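You operate a simulated robot arm through the tools that you are given. There is no shell and no other tool. Be economical: measure what you need, move in short steps, check, and stop when the job is done.

Carry out the task below with a simulated robot arm. There is one attempt and no reset: what you move stays moved.

JOB
Take the white bag and put it on top of the grey spare motor.

The check looks at the end state, three seconds after you hand in, the way a careful person would. Anything else that was tipped, shoved, dropped, spilled or broken makes it a failure.

ROBOT AND FRAMES
A 6-joint arm with a two-finger parallel gripper, fixed in place. Base frame: the origin is at the foot of the arm, x ahead of it, y to its left, z up; the work surface is at about z = 0.75. Readings come in m, rad, newtons and seconds.
With the tool pointing down near the work surface it reaches from about 0.18 to 0.64 m from the base axis. Its first joint turns from -1.152 to 1.152 rad. Payload 2.7 kg.
The tool frame sits at the grasp point between the pads (the TCP): z along the fingers, y along the line on which they close. The tips reach 0.023 m beyond it. Largest opening 0.094 m; finger width 0.038, thickness 0.01; the body of the gripper, 0.054 by 0.096 m, starts 0.039 m behind the TCP.
Orientation is that of the tool frame in the base frame, as [roll, pitch, yaw] about the fixed x, y, z axes, in that order (R = Rz(yaw) Ry(pitch) Rx(roll)). With the fingers straight down and closing along the base's y, the tool's x points along the base's -x, its y along +y and its z along -z.

CONTROLS
- The arm moves only by the tool servo_tool. Its argument "series" is a list of rows, each a list of 5 numbers: the finger opening in m, from 0 to 0.094, then the shift along the base's x, y, z in m, then the turn about the base's z in rad. In form: [[claw, tx, ty, tz, yaw], ...]. A call has 1 to 12 rows; each row shifts and turns the commanded pose from where the row before left it. Rows are played at 5 a second. More than 0.05 m and 0.15 rad between two rows, or a gripper value outside its range, and nothing of the call is played. A pose out of reach is approached as far as the arm can. The call stops where the force on the tool passes 40 N (or 10 N more than at its start, if that is more) or the arm is blocked; 0.2 s more then pass. The fingers move at their own pace (about 0.045 m/s each) and stop on an object; they squeeze with about 42 N. The grip force told is the motor's: it shows also when the fingers shut on nothing. Time passes only in rows, and 0.2 s behind the last, so rows that do not move let the fingers close. It gives the time, the measured TCP pose, the force on the tool (base axes), the opening and the grip force at its end, in the units of the frame above (readings bear some noise).
- Cameras (640 x 400 px; columns grow to the right, rows downward): "scene" is fixed at [0.0793, -0.4424, 1.3947]; the picture's right is [0.70, -0.72, 0.00], its down [-0.48, -0.46, -0.75] and it looks along [0.54, 0.52, -0.67] (base axes); focal length 327 px, centre (320, 200). "wrist" rides on the gripper at [-0.039, 0, -0.044] in the tool frame; the picture's right is [0.00, -1.00, 0.00], its down [0.97, 0.00, -0.24] and it looks along [0.24, 0.00, 0.97] (tool axes); focal length 218 px, centre (320, 200). There is no depth. A picture from a camera that has moved, and an enlarged one, comes with that camera's place and axes in the base frame and with its lens.
- capture(camera): a new picture of that camera. It takes no simulated time.
- close_up(camera, box): a new picture of the part [left, top, right, bottom] of that camera's present view, enlarged. It takes no simulated time.
- hand_in(): hands the job in; it is judged then, once.

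Go step by step. Nothing tells you positions but the pictures and the camera data: compare them with the known pose of the tool, close in by small moves and look again before you grip or let go. The budget is 90 turns and 38 pictures, counting those below and the enlarged ones. Unless the task says otherwise, let go and move clear before handing in, and close with one line.

The tools are called after ">>>" as name(argument=value, ...) on one line, values as JSON. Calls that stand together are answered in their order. servo_tool: Moves the arm, as the interface text tells. Its arguments: {"type":"object","properties":{"series":{"type":"array","items":{"type":"array","items":{"type":"number"}}}},"required":["series"]} The other tools are called the same way: capture (camera) takes a picture; close_up (camera, box) takes an enlarged picture of a part of a camera's view; hand_in () hands the job in.

At the start:

```text
clock: 0.0
tcp_pos: [0.3673, -0.0074, 1.0818]
orientation: [3.14, -0.001, -3.141]
contact_force: [-0.1, -0.1, 0.3]
grip_width: 0.0939
grasp_force: 0.1
```

scene: 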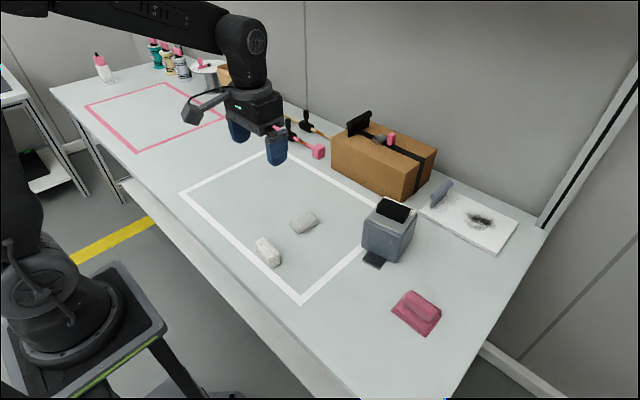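
wrist: 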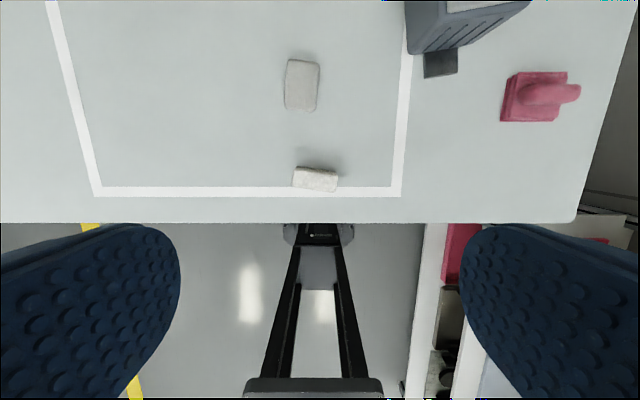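

I see two pale lumps inside the white frame and a grey box-like object with a black top on its right; I need enlarged views to tell which is the white bag and which is the motor.

>>> close_up(camera="scene", box=[230, 180, 450, 320])

>>> close_up(camera="scene", box=[310, 90, 530, 230])

>>> close_up(camera="scene", box=[80, 30, 300, 170])

>>> close_up(camera="wrist", box=[240, 0, 600, 225])

```text
2.86 times, centred on (340, 250) of scene
camera zoom: at [0.0793, -0.4424, 1.3947], right [0.7, -0.72, 0.0], down [-0.48, -0.46, -0.75], along [0.54, 0.52, -0.67], focal length 934 px, centre (263, 57)
```

zoom: 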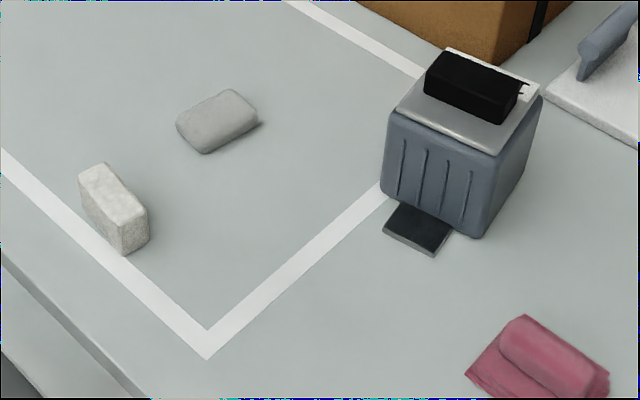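

```text
2.86 times, centred on (420, 160) of scene
camera zoom: at [0.0793, -0.4424, 1.3947], right [0.7, -0.72, 0.0], down [-0.48, -0.46, -0.75], along [0.54, 0.52, -0.67], focal length 934 px, centre (34, 314)
```

zoom: 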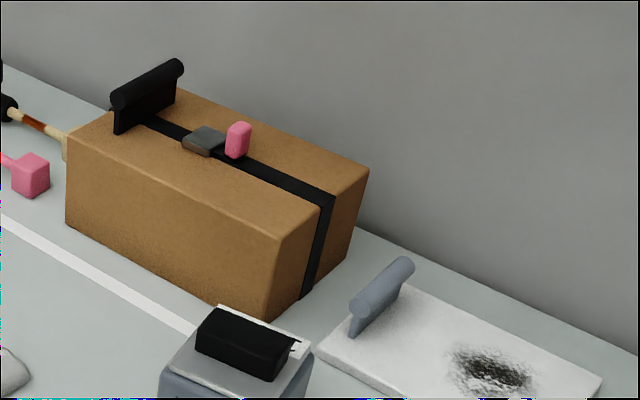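

```text
2.86 times, centred on (190, 100) of scene
camera zoom: at [0.0793, -0.4424, 1.3947], right [0.7, -0.72, 0.0], down [-0.48, -0.46, -0.75], along [0.54, 0.52, -0.67], focal length 934 px, centre (691, 486)
```

zoom: 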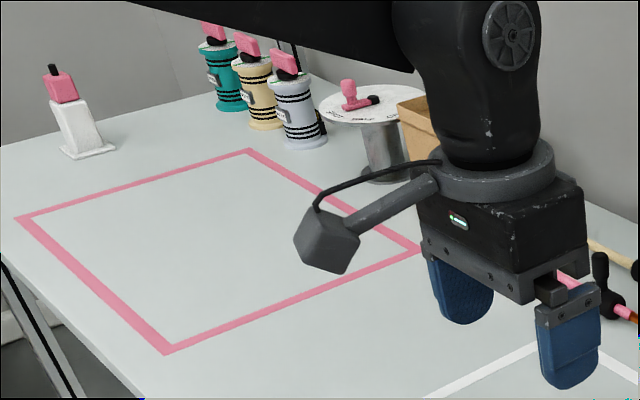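

```text
1.78 times, centred on (420, 112) of wrist
camera zoom: at [0.4062, -0.0096, 1.124], right [0.0, -1.0, 0.0], down [-0.97, 0.0, 0.24], along [-0.24, 0.0, -0.97], focal length 388 px, centre (142, 356)
```

zoom: 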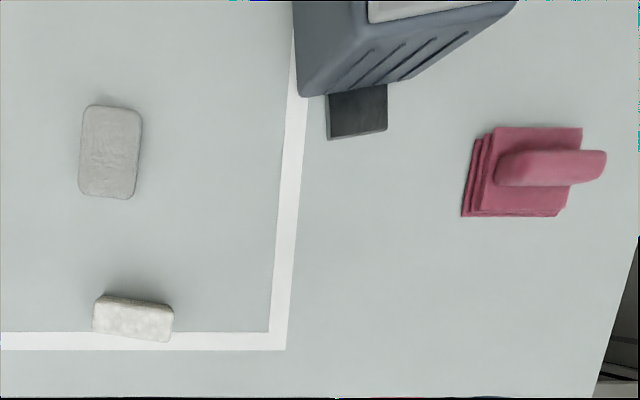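

Two candidates near (0.36, 0.00) and (0.49, 0.01); motor near (0.61, -0.16), with something black on its top. I move closer with the wrist camera to tell the bags apart.

>>> servo_tool(series=[[0.094, 0.02, 0, -0.04, 0], [0.094, 0.02, 0, -0.04, 0], [0.094, 0.02, 0, -0.04, 0], [0.094, 0.02, 0, -0.02, 0]])

>>> capture(camera="wrist")

```text
clock: 1.0
tcp_pos: [0.4484, -0.0069, 0.9402]
orientation: [-3.142, 0.001, -3.141]
contact_force: [0.5, -0.1, 0.1]
grip_width: 0.0942
grasp_force: 0.1
```

```text
31 pictures are left
camera wrist: at [0.4868, -0.0079, 0.9835], right [0.0, -1.0, 0.0], down [-0.97, 0.0, 0.24], along [-0.24, 0.0, -0.97], focal length 218 px, centre (320, 200)
```

wrist: 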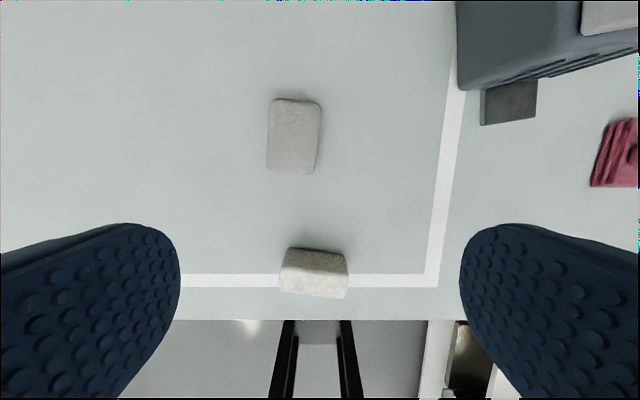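

>>> close_up(camera="wrist", box=[240, 80, 380, 168])

>>> close_up(camera="wrist", box=[250, 230, 380, 312])

>>> close_up(camera="scene", box=[240, 200, 340, 280])

>>> close_up(camera="scene", box=[345, 190, 435, 275])

```text
4.55 times, centred on (310, 124) of wrist
camera zoom: at [0.4868, -0.0079, 0.9835], right [0.0, -1.0, 0.0], down [-0.97, 0.0, 0.24], along [-0.24, 0.0, -0.97], focal length 992 px, centre (366, 546)
```

zoom: 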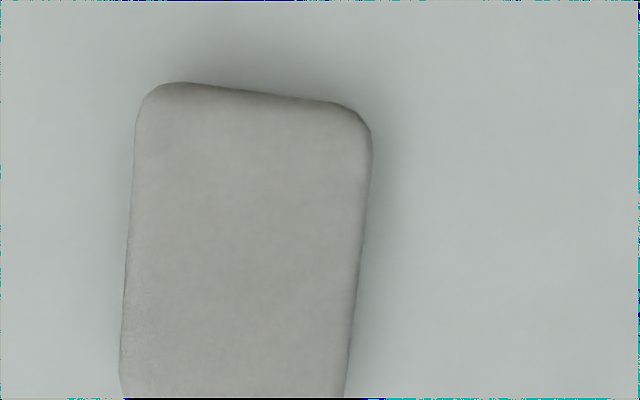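

```text
4.88 times, centred on (315, 271) of wrist
camera zoom: at [0.4868, -0.0079, 0.9835], right [0.0, -1.0, 0.0], down [-0.97, 0.0, 0.24], along [-0.24, 0.0, -0.97], focal length 1065 px, centre (344, -146)
```

zoom: 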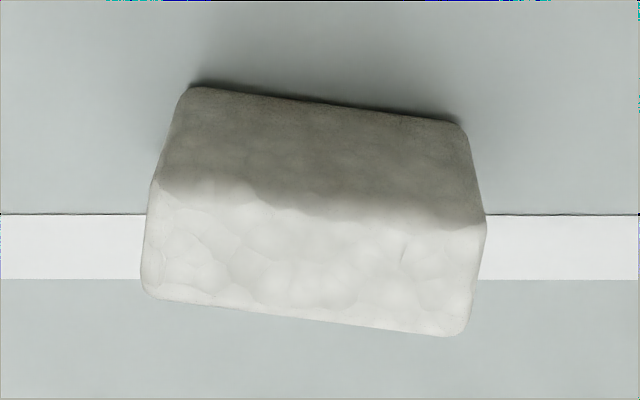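

```text
5.00 times, centred on (290, 240) of scene
camera zoom: at [0.0793, -0.4424, 1.3947], right [0.7, -0.72, 0.0], down [-0.48, -0.46, -0.75], along [0.54, 0.52, -0.67], focal length 1634 px, centre (470, 0)
```

zoom: 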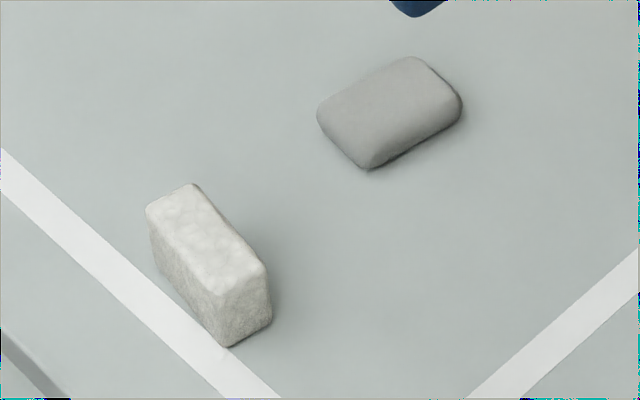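

```text
4.71 times, centred on (390, 232) of scene
camera zoom: at [0.0793, -0.4424, 1.3947], right [0.7, -0.72, 0.0], down [-0.48, -0.46, -0.75], along [0.54, 0.52, -0.67], focal length 1538 px, centre (-9, 47)
```

zoom: 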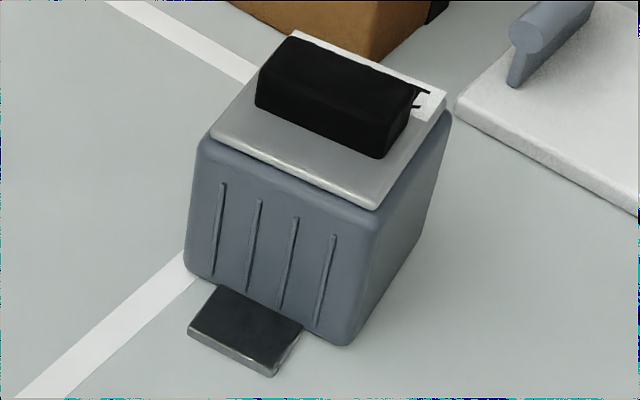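

The standing lump at (0.36, 0.00) is clearly the whiter bag (the flat one is grey); the ribbed grey box with a terminal block on its lid is the motor, lid about z 0.854, centred near (0.60, -0.18). I'll look at the motor top from above.

>>> servo_tool(series=[[0.094, 0.0, -0.03, 0.04, 0], [0.094, 0.02, -0.04, 0.03, 0], [0.094, 0.02, -0.04, 0.02, 0], [0.094, 0.02, -0.04, 0.02, 0], [0.094, 0.0, -0.02, 0.0, 0], [0.094, 0, 0, 0, 0]])

>>> close_up(camera="wrist", box=[200, 60, 440, 210])

```text
refused: row 2 steps farther than a row can; nothing moved
```

```text
2.67 times, centred on (320, 135) of wrist
camera zoom: at [0.4868, -0.0079, 0.9835], right [0.0, -1.0, 0.0], down [-0.97, 0.0, 0.24], along [-0.24, 0.0, -0.97], focal length 582 px, centre (320, 373)
```

zoom: 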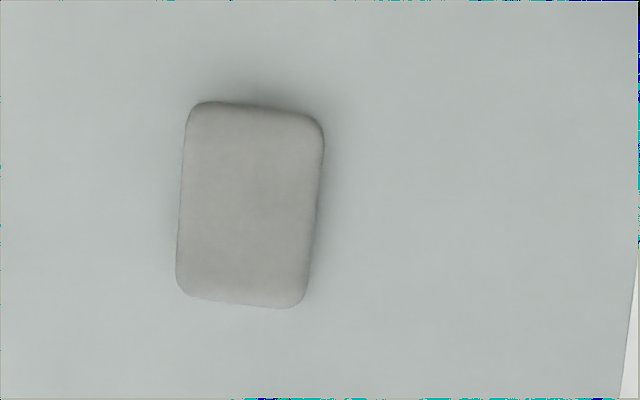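

The row was too long, so nothing moved; I repeat with shorter rows to view the motor's top.

>>> servo_tool(series=[[0.094, 0.0, 0.0, 0.045, 0], [0.094, 0.01, -0.03, 0.03, 0], [0.094, 0.02, -0.035, 0.02, 0], [0.094, 0.02, -0.035, 0.01, 0], [0.094, 0.01, -0.04, 0.0, 0], [0.094, 0, -0.02, 0, 0], [0.094, 0, 0, 0, 0]])

>>> capture(camera="wrist")

```text
clock: 2.6
tcp_pos: [0.507, -0.1687, 1.0443]
orientation: [3.141, 0.0, -3.14]
contact_force: [0.0, -0.1, 0.1]
grip_width: 0.0937
grasp_force: 0.0
```

```text
25 pictures are left
camera wrist: at [0.5461, -0.1706, 1.0882], right [0.0, -1.0, 0.0], down [-0.97, 0.0, 0.24], along [-0.24, 0.0, -0.97], focal length 218 px, centre (320, 200)
```

wrist: 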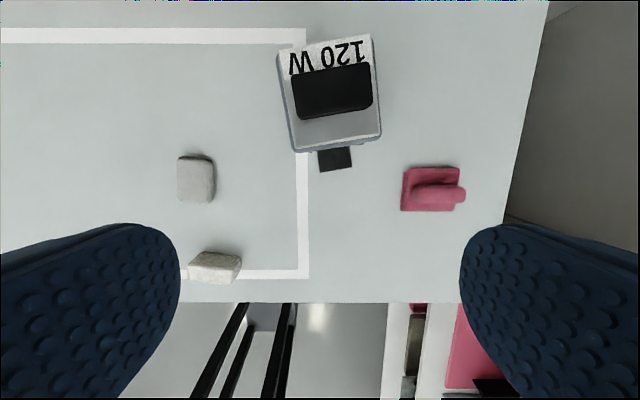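

The "120 W" label confirms the motor. I zoom on it to measure the terminal block and the free lid.

>>> close_up(camera="wrist", box=[250, 20, 410, 180])

```text
2.50 times, centred on (330, 100) of wrist
camera zoom: at [0.5461, -0.1706, 1.0882], right [0.0, -1.0, 0.0], down [-0.97, 0.0, 0.24], along [-0.24, 0.0, -0.97], focal length 546 px, centre (295, 450)
```

zoom: 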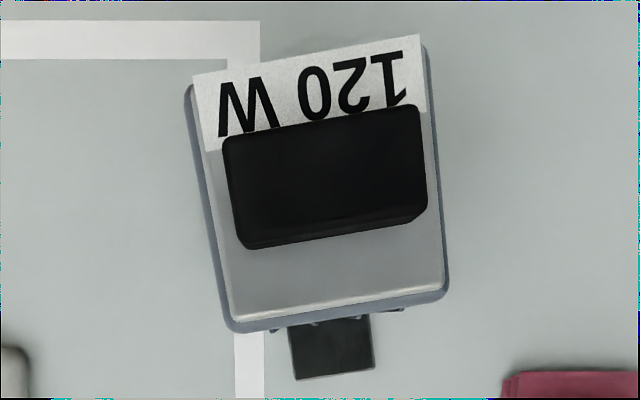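

The motor's terminal block top is about 0.033 × 0.063 m, centred near (0.593, -0.181) at z≈0.88. Before choosing, I want a close look at both pale objects, since the texture differs.

>>> servo_tool(series=[[0.094, -0.02, 0.04, 0, 0], [0.094, -0.02, 0.04, 0, 0], [0.094, -0.02, 0.04, -0.02, 0], [0.094, -0.02, 0.04, -0.02, 0], [0.094, 0, 0.01, -0.045, 0], [0.094, 0, 0, -0.045, 0], [0.094, 0, 0, -0.03, 0], [0.094, 0, 0, 0, 0]])

>>> capture(camera="wrist")

```text
clock: 4.4
tcp_pos: [0.4288, 0.0058, 0.887]
orientation: [-3.141, -0.001, 3.142]
contact_force: [-0.5, -0.1, -0.7]
grip_width: 0.0943
grasp_force: 0.0
```

```text
23 pictures are left
camera wrist: at [0.4666, 0.0031, 0.9295], right [0.0, -1.0, 0.0], down [-0.97, 0.0, 0.24], along [-0.24, 0.0, -0.97], focal length 218 px, centre (320, 200)
```

wrist: 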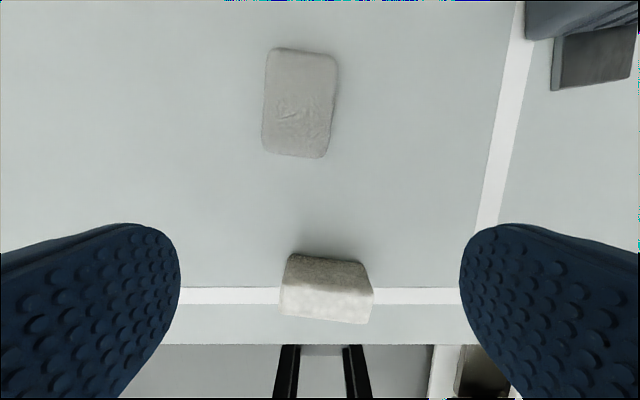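

>>> close_up(camera="wrist", box=[220, 30, 390, 180])

>>> close_up(camera="wrist", box=[260, 235, 390, 335])

>>> close_up(camera="scene", box=[250, 230, 290, 275])

>>> close_up(camera="scene", box=[284, 204, 324, 244])

```text
2.67 times, centred on (305, 105) of wrist
camera zoom: at [0.4666, 0.0031, 0.9295], right [0.0, -1.0, 0.0], down [-0.97, 0.0, 0.24], along [-0.24, 0.0, -0.97], focal length 582 px, centre (360, 453)
```

zoom: 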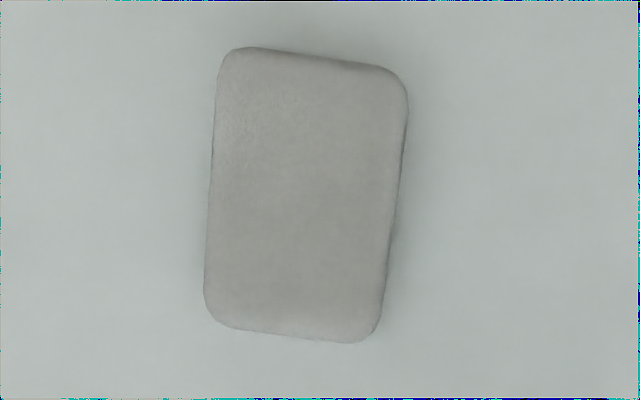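

```text
4.00 times, centred on (325, 285) of wrist
camera zoom: at [0.4666, 0.0031, 0.9295], right [0.0, -1.0, 0.0], down [-0.97, 0.0, 0.24], along [-0.24, 0.0, -0.97], focal length 873 px, centre (300, -140)
```

zoom: 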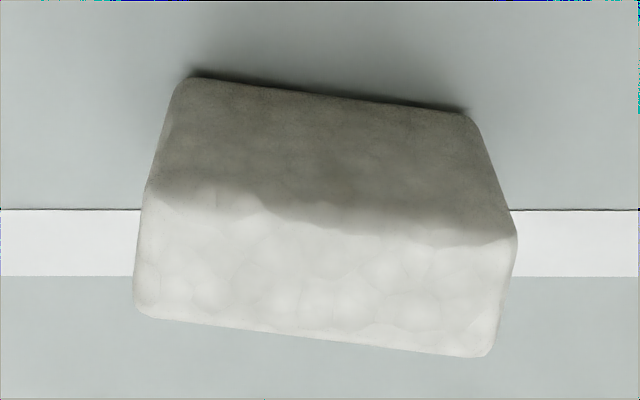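

```text
8.89 times, centred on (270, 252) of scene
camera zoom: at [0.0794, -0.4424, 1.3947], right [0.7, -0.72, 0.0], down [-0.48, -0.46, -0.75], along [0.54, 0.52, -0.67], focal length 2906 px, centre (764, -267)
```

zoom: 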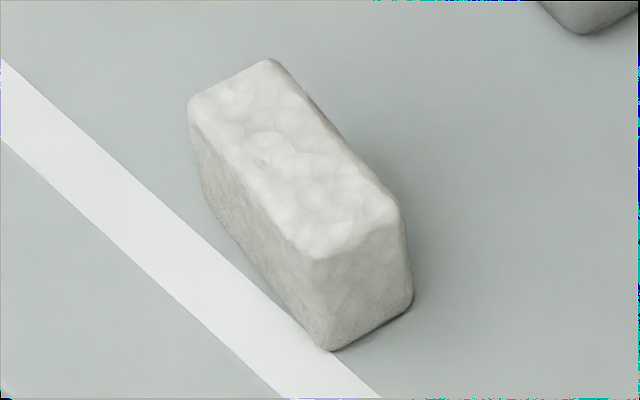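

```text
10.00 times, centred on (304, 224) of scene
camera zoom: at [0.0794, -0.4424, 1.3947], right [0.7, -0.72, 0.0], down [-0.48, -0.46, -0.75], along [0.54, 0.52, -0.67], focal length 3269 px, centre (480, -40)
```

zoom: 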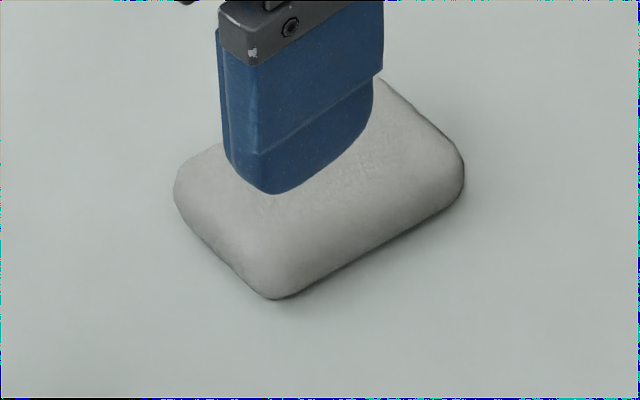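

Ambiguous: the flat one is pillow-shaped with fabric-like rounding, the standing one looks like a beaded foam block. I take a closer straight-down look at the flat one before deciding.

>>> servo_tool(series=[[0.094, 0.02, 0.012, -0.02, -0.11], [0.094, 0.01, 0, -0.02, 0], [0.094, 0, 0, 0, 0]])

>>> capture(camera="wrist")

>>> close_up(camera="wrist", box=[260, 80, 380, 180])

```text
clock: 5.2
tcp_pos: [0.4563, 0.0144, 0.8468]
orientation: [-3.141, 0.0, 3.032]
contact_force: [0.1, 0.3, 0.3]
grip_width: 0.094
grasp_force: 0.0
```

```text
18 pictures are left
camera wrist: at [0.496, 0.0095, 0.89], right [-0.11, -0.99, 0.0], down [-0.97, 0.11, 0.24], along [-0.24, 0.03, -0.97], focal length 218 px, centre (320, 200)
```

wrist: 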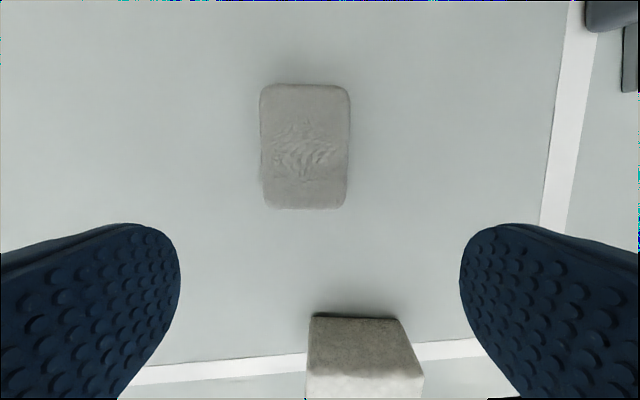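

```text
4.00 times, centred on (320, 130) of wrist
camera zoom: at [0.496, 0.0095, 0.89], right [-0.11, -0.99, 0.0], down [-0.97, 0.11, 0.24], along [-0.24, 0.03, -0.97], focal length 873 px, centre (320, 480)
```

zoom: 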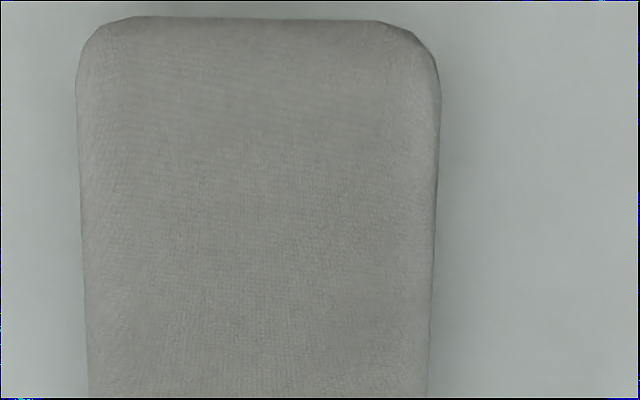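

The flat object is woven fabric, so it is the cloth bag; the standing one is beaded foam. Bag centre ≈ (0.496, 0.018), 0.049 wide across the fingers; I move over it and go down.

>>> servo_tool(series=[[0.094, 0.039, 0.0035, 0, 0], [0.094, 0, 0, -0.03, 0], [0.094, 0, 0, -0.02, 0], [0.094, 0, 0, 0, 0]])

>>> capture(camera="scene")

>>> capture(camera="wrist")

```text
clock: 6.2
tcp_pos: [0.497, 0.0169, 0.7962]
orientation: [3.141, 0.001, 3.031]
contact_force: [-0.3, 0.9, -0.6]
grip_width: 0.0939
grasp_force: 0.1
```

```text
16 pictures are left
```

scene: 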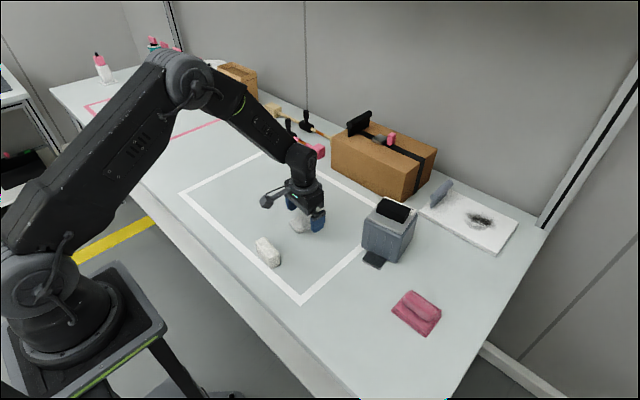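

```text
15 pictures are left
camera wrist: at [0.535, 0.0116, 0.839], right [-0.11, -0.99, 0.0], down [-0.96, 0.11, 0.24], along [-0.24, 0.03, -0.97], focal length 218 px, centre (320, 200)
```

wrist: 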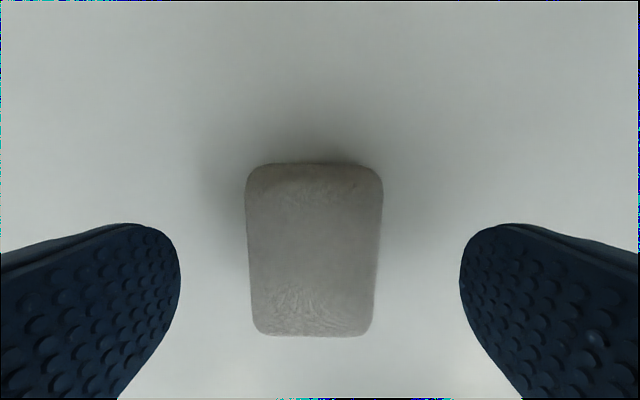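

The bag is centred between the fingers. I go down to just above the surface and close.

>>> servo_tool(series=[[0.094, 0, 0, -0.018, 0], [0.094, 0, 0, 0, 0], [0.04, 0, 0, 0, 0], [0.03, 0, 0, 0, 0], [0.02, 0, 0, 0, 0], [0.02, 0, 0, 0, 0], [0.02, 0, 0, 0, 0]])

```text
clock: 7.8
tcp_pos: [0.4975, 0.0166, 0.7777]
orientation: [-3.141, 0.001, 3.031]
contact_force: [0.5, 0.7, 0.2]
grip_width: 0.049
grasp_force: 41.5
```

The grip reads 0.049 m, matching the bag. I lift slightly and check.

>>> servo_tool(series=[[0.02, 0, 0, 0.02, 0], [0.02, 0, 0, 0.04, 0], [0.02, 0, 0, 0.04, 0], [0.02, 0, 0, 0.04, 0], [0.02, 0, 0, 0.04, 0], [0.02, 0, 0, 0, 0]])

>>> capture(camera="wrist")

>>> close_up(camera="scene", box=[210, 130, 350, 270])

```text
clock: 9.2
tcp_pos: [0.4968, 0.0159, 0.9583]
orientation: [3.141, 0.0, 3.034]
contact_force: [1.3, 0.0, -0.8]
grip_width: 0.0197
grasp_force: 0.0
```

```text
14 pictures are left
camera wrist: at [0.5347, 0.0118, 1.0017], right [-0.11, -0.99, 0.0], down [-0.96, 0.11, 0.24], along [-0.24, 0.03, -0.97], focal length 218 px, centre (320, 200)
```

wrist: 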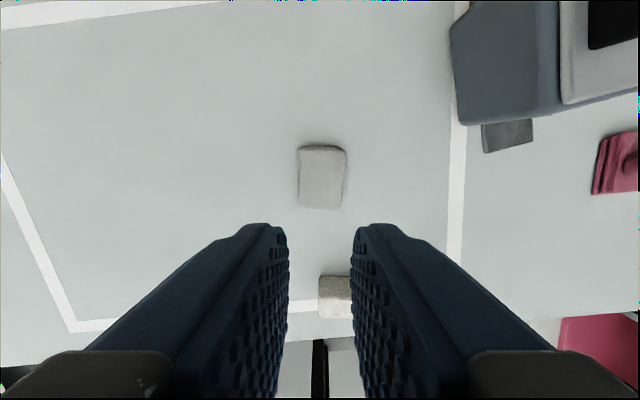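

```text
2.86 times, centred on (280, 200) of scene
camera zoom: at [0.0793, -0.4424, 1.3947], right [0.7, -0.72, 0.0], down [-0.48, -0.46, -0.75], along [0.54, 0.52, -0.67], focal length 934 px, centre (434, 200)
```

zoom: 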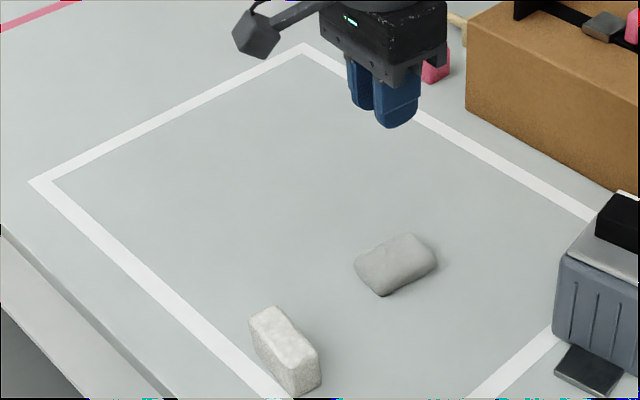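

The bag slipped out and still lies about where it was (≈0.50, 0.015). I reopen, go a little deeper, and lift slowly while watching the force.

>>> servo_tool(series=[[0.094, 0.002, -0.001, 0, 0], [0.094, 0, 0, -0.03, 0], [0.094, 0, 0, -0.045, 0], [0.094, 0, 0, -0.045, 0], [0.094, 0, 0, -0.045, 0], [0.094, 0, 0, -0.01, 0], [0.094, 0, 0, -0.0075, 0], [0.04, 0, 0, 0, 0], [0.02, 0, 0, 0, 0], [0.02, 0, 0, 0, 0], [0.02, 0, 0, 0, 0], [0.02, 0, 0, 0, 0]])

>>> servo_tool(series=[[0.0, 0, 0, 0, 0], [0.0, 0, 0, 0, 0], [0.0, 0, 0, 0.002, 0], [0.0, 0, 0, 0.002, 0], [0.0, 0, 0, 0.002, 0]])

```text
clock: 11.8
tcp_pos: [0.5022, 0.0148, 0.7778]
orientation: [-3.141, 0.0, 3.031]
contact_force: [0.1, 0.5, -0.3]
grip_width: 0.049
grasp_force: 42.6
```

```text
clock: 13.0
tcp_pos: [0.4997, 0.0154, 0.7816]
orientation: [3.141, 0.0, 3.032]
contact_force: [0.2, 0.4, -0.6]
grip_width: 0.0492
grasp_force: 42.4
```

Grip still 0.049 m after 6 mm. I continue slowly.

>>> servo_tool(series=[[0.0, 0, 0, 0.003, 0], [0.0, 0, 0, 0.003, 0], [0.0, 0, 0, 0.003, 0], [0.0, 0, 0, 0.003, 0]])

>>> close_up(camera="scene", box=[250, 160, 350, 260])

```text
clock: 14.0
tcp_pos: [0.4996, 0.0164, 0.7933]
orientation: [-3.141, 0.001, 3.032]
contact_force: [0.0, 0.3, -1.0]
grip_width: 0.049
grasp_force: 41.7
```

```text
4.00 times, centred on (300, 210) of scene
camera zoom: at [0.0794, -0.4424, 1.3947], right [0.7, -0.72, 0.0], down [-0.48, -0.46, -0.75], along [0.54, 0.52, -0.67], focal length 1308 px, centre (400, 160)
```

zoom: 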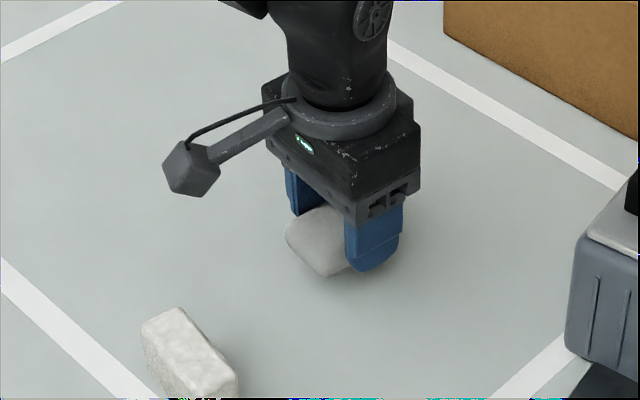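

It seems lifted. I raise a bit more, slowly, then check for slipping.

>>> servo_tool(series=[[0.0, 0, 0, 0.004, 0], [0.0, 0, 0, 0.005, 0], [0.0, 0, 0, 0.006, 0], [0.0, 0, 0, 0.006, 0], [0.0, 0, 0, 0.006, 0], [0.0, 0, 0, 0.004, 0], [0.0, 0, 0, 0, 0]])

>>> capture(camera="wrist")

```text
clock: 15.6
tcp_pos: [0.4992, 0.0154, 0.8234]
orientation: [3.141, 0.0, 3.033]
contact_force: [-0.5, 0.2, -0.1]
grip_width: 0.0491
grasp_force: 42.0
```

```text
11 pictures are left
camera wrist: at [0.537, 0.0102, 0.8676], right [-0.11, -0.99, 0.0], down [-0.96, 0.11, 0.24], along [-0.24, 0.03, -0.97], focal length 218 px, centre (320, 200)
```

wrist: 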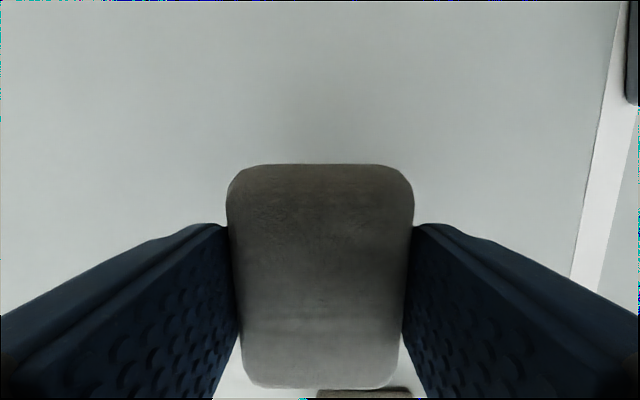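

The bag is held, centred and level; the earlier slip came from moving too fast. I raise it gently while beginning to turn to match the motor (about +0.27 rad).

>>> servo_tool(series=[[0.0, 0, 0, 0.006, 0], [0.0, 0, 0, 0.01, 0], [0.0, 0, 0, 0.012, 0.02], [0.0, 0, 0, 0.012, 0.03], [0.0, 0, 0, 0.012, 0.03], [0.0, 0, 0, 0.012, 0.03], [0.0, 0, 0, 0.012, 0.03], [0.0, 0, 0, 0.012, 0.03], [0.0, 0, 0, 0.012, 0.03], [0.0, 0, 0, 0.012, 0.03], [0.0, 0, 0, 0.01, 0.02], [0.0, 0, 0, 0.005, 0.02]])

>>> servo_tool(series=[[0.0, 0.003, -0.006, 0, 0], [0.0, 0.005, -0.01, 0, 0], [0.0, 0.005, -0.012, 0, 0], [0.0, 0.005, -0.012, 0, 0], [0.0, 0.005, -0.012, 0, 0], [0.0, 0.005, -0.012, 0, 0], [0.0, 0.005, -0.012, 0, 0], [0.0, 0.005, -0.012, 0, 0], [0.0, 0.004, -0.01, 0, 0], [0.0, 0.002, -0.005, 0, 0], [0, 0, 0, 0, 0]])

```text
clock: 18.2
tcp_pos: [0.4984, 0.0163, 0.9529]
orientation: [3.141, 0.002, -2.98]
contact_force: [-0.7, -0.4, 0.6]
grip_width: 0.0492
grasp_force: 41.8
```

```text
clock: 20.6
tcp_pos: [0.5418, -0.0867, 0.953]
orientation: [-3.141, 0.0, -2.981]
contact_force: [-0.9, 0.4, -0.8]
grip_width: 0.049
grasp_force: 42.7
```

Still gripped (0.049). I continue over the motor.

>>> servo_tool(series=[[0.0, 0.003, -0.006, 0, 0], [0.0, 0.005, -0.01, 0, 0], [0.0, 0.006, -0.012, 0, 0], [0.0, 0.007, -0.012, 0, 0], [0.0, 0.007, -0.012, 0, 0], [0.0, 0.007, -0.012, 0, 0], [0.0, 0.007, -0.012, 0, 0], [0.0, 0.006, -0.01, 0, 0], [0.0, 0.004, -0.006, 0, 0], [0.0, 0.002, -0.002, 0, 0], [0, 0, 0, 0, 0]])

>>> capture(camera="wrist")

>>> close_up(camera="scene", box=[330, 130, 450, 270])

```text
clock: 23.0
tcp_pos: [0.5966, -0.1814, 0.9535]
orientation: [-3.141, -0.001, -2.982]
contact_force: [0.0, 0.4, -0.4]
grip_width: 0.0488
grasp_force: 41.6
```

```text
10 pictures are left
camera wrist: at [0.6344, -0.1757, 0.9959], right [0.16, -0.99, 0.0], down [-0.96, -0.16, 0.24], along [-0.24, -0.04, -0.97], focal length 218 px, centre (320, 200)
```

wrist: 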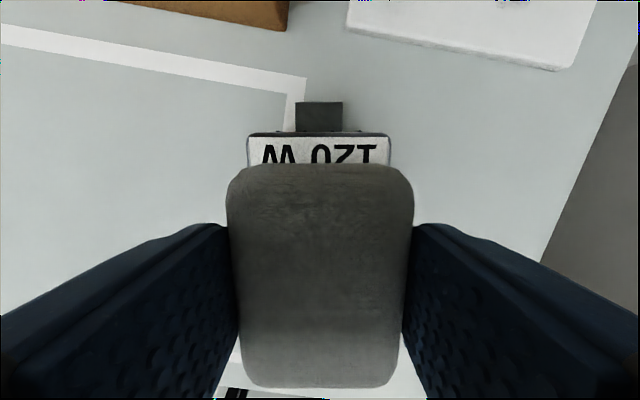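

```text
2.86 times, centred on (390, 200) of scene
camera zoom: at [0.0794, -0.4424, 1.3947], right [0.7, -0.72, 0.0], down [-0.48, -0.46, -0.75], along [0.54, 0.52, -0.67], focal length 934 px, centre (120, 200)
```

zoom: 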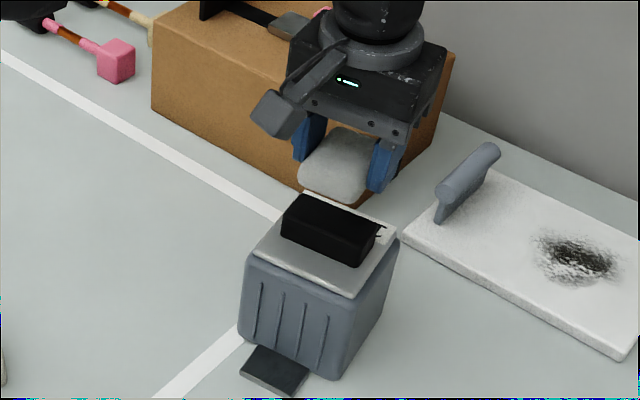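

Everything lines up: lid edges are centred and parallel in the wrist view, and its back edge is 0.047 m behind the TCP. I lower gently towards the terminal block (contact expected near TCP z 0.907).

>>> servo_tool(series=[[0.0, 0, 0, -0.005, 0], [0.0, 0, 0, -0.008, 0], [0.0, 0, 0, -0.008, 0], [0.0, 0, 0, -0.006, 0], [0.0, 0, 0, -0.004, 0], [0.0, 0, 0, -0.003, 0], [0, 0, 0, 0, 0]])

>>> close_up(camera="scene", box=[345, 160, 435, 250])

```text
clock: 24.6
tcp_pos: [0.5977, -0.1808, 0.9166]
orientation: [3.141, 0.001, -2.98]
contact_force: [-0.1, -0.4, -0.1]
grip_width: 0.0489
grasp_force: 42.3
```

```text
4.44 times, centred on (390, 205) of scene
camera zoom: at [0.0794, -0.4424, 1.3947], right [0.7, -0.72, 0.0], down [-0.48, -0.46, -0.75], along [0.54, 0.52, -0.67], focal length 1453 px, centre (9, 178)
```

zoom: 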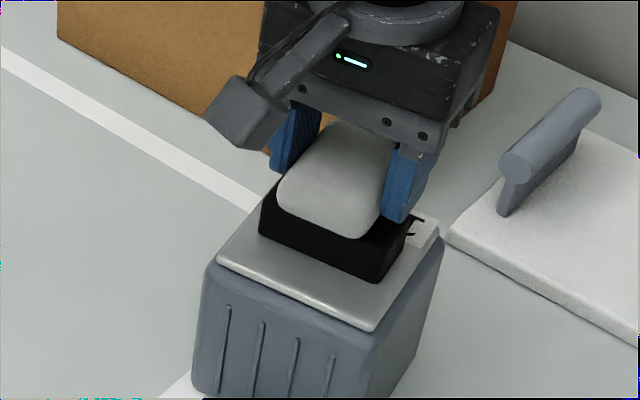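

Well aligned above the block. I lower in 1–2 mm steps watching the force.

>>> servo_tool(series=[[0.0, 0, 0, -0.002, 0], [0.0, 0, 0, -0.002, 0], [0.0, 0, 0, -0.002, 0], [0, 0, 0, 0, 0]])

>>> servo_tool(series=[[0.0, 0, 0, -0.001, 0], [0.0, 0, 0, -0.001, 0], [0, 0, 0, 0, 0]])

```text
clock: 25.6
tcp_pos: [0.5975, -0.1815, 0.9097]
orientation: [3.141, -0.001, -2.98]
contact_force: [-0.5, -0.3, -0.7]
grip_width: 0.0491
grasp_force: 41.9
```

```text
clock: 26.4
tcp_pos: [0.597, -0.1804, 0.9102]
orientation: [3.141, -0.001, -2.98]
contact_force: [-0.4, 0.2, 0.0]
grip_width: 0.0488
grasp_force: 42.1
```

>>> servo_tool(series=[[0.0, 0, 0, -0.001, 0], [0.0, 0, 0, -0.001, 0], [0, 0, 0, 0, 0]])

>>> close_up(camera="scene", box=[360, 180, 420, 230])

```text
clock: 27.2
tcp_pos: [0.597, -0.1799, 0.9091]
orientation: [3.141, 0.001, -2.979]
contact_force: [-0.3, 1.7, 4.3]
grip_width: 0.0493
grasp_force: 42.2
```

```text
8.00 times, centred on (390, 205) of scene
camera zoom: at [0.0792, -0.4423, 1.3948], right [0.7, -0.72, 0.0], down [-0.48, -0.46, -0.75], along [0.54, 0.52, -0.67], focal length 2615 px, centre (-240, 160)
```

zoom: 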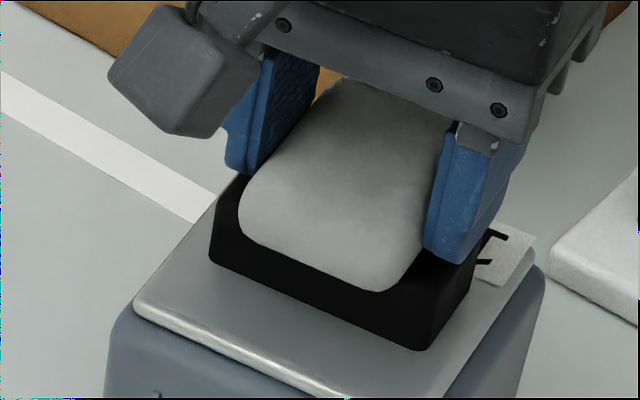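

Contact is felt (about 4 N upward), the bag rests on the block. I open the fingers gradually.

>>> servo_tool(series=[[0.047, 0, 0, 0, 0], [0.05, 0, 0, 0, 0], [0.052, 0, 0, 0, 0], [0.055, 0, 0, 0, 0], [0.06, 0, 0, 0, 0], [0.07, 0, 0, 0, 0], [0.08, 0, 0, 0, 0], [0.08, 0, 0, 0, 0]])

>>> close_up(camera="scene", box=[345, 160, 435, 250])

```text
clock: 29.0
tcp_pos: [0.5971, -0.1807, 0.9068]
orientation: [3.14, -0.001, -2.981]
contact_force: [1.1, -0.1, 0.1]
grip_width: 0.0802
grasp_force: 0.1
```

```text
4.44 times, centred on (390, 205) of scene
camera zoom: at [0.0793, -0.4424, 1.3947], right [0.7, -0.72, 0.0], down [-0.48, -0.46, -0.75], along [0.54, 0.52, -0.67], focal length 1453 px, centre (9, 178)
```

zoom: 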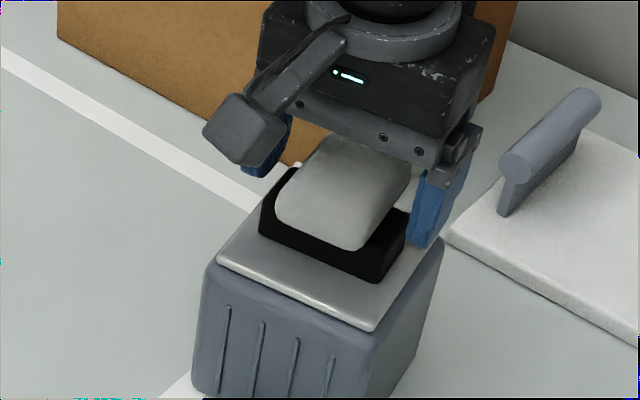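

The bag is resting on the block, free of the fingers. I rise straight up and away, then check.

>>> servo_tool(series=[[0.08, 0, 0, 0.01, 0], [0.08, 0, 0, 0.02, 0], [0.08, 0, 0, 0.03, 0], [0.08, 0, 0, 0.04, 0], [0.08, 0, 0, 0.03, 0], [0.08, -0.04, 0, 0.01, 0], [0.08, -0.04, 0, 0, 0], [0.08, 0, 0, 0, 0]])

>>> close_up(camera="scene", box=[345, 160, 435, 250])

>>> capture(camera="wrist")

```text
clock: 30.8
tcp_pos: [0.519, -0.1801, 1.0493]
orientation: [3.141, 0.002, -2.981]
contact_force: [0.4, 0.6, 0.0]
grip_width: 0.08
grasp_force: 0.1
```

```text
4.44 times, centred on (390, 205) of scene
camera zoom: at [0.0793, -0.4424, 1.3947], right [0.7, -0.72, 0.0], down [-0.48, -0.46, -0.75], along [0.54, 0.52, -0.67], focal length 1453 px, centre (9, 178)
```

zoom: 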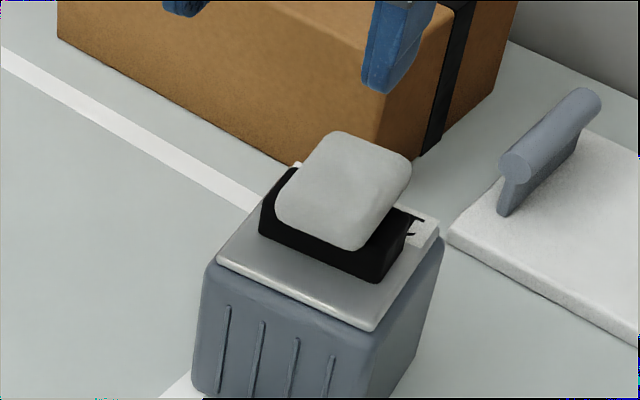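

```text
4 pictures are left
camera wrist: at [0.5566, -0.1749, 1.0923], right [0.16, -0.99, 0.0], down [-0.96, -0.16, 0.24], along [-0.24, -0.04, -0.97], focal length 218 px, centre (320, 200)
```

wrist: 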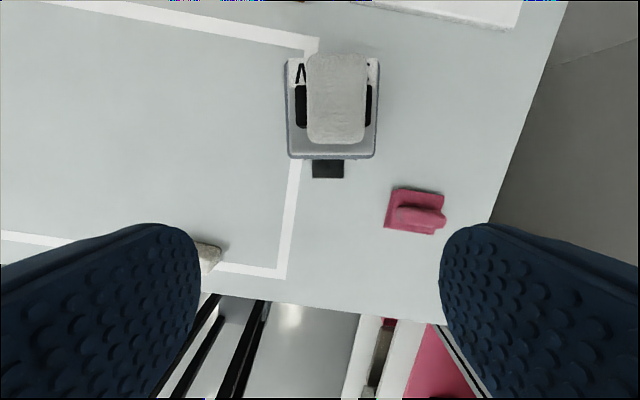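

The bag rests flat and centred on the motor's terminal block. The gripper is clear, and nothing else I can see in the pictures has moved, so I hand in.

>>> hand_in()

```text
The job is handed in.
```

The cloth bag is resting on top of the grey 120 W motor, on its black terminal block, and the job is handed in. I chose it over the whiter block standing nearby because it is woven fabric and that one looks like foam. It slipped from the grip once on the first lift but stayed on the table.
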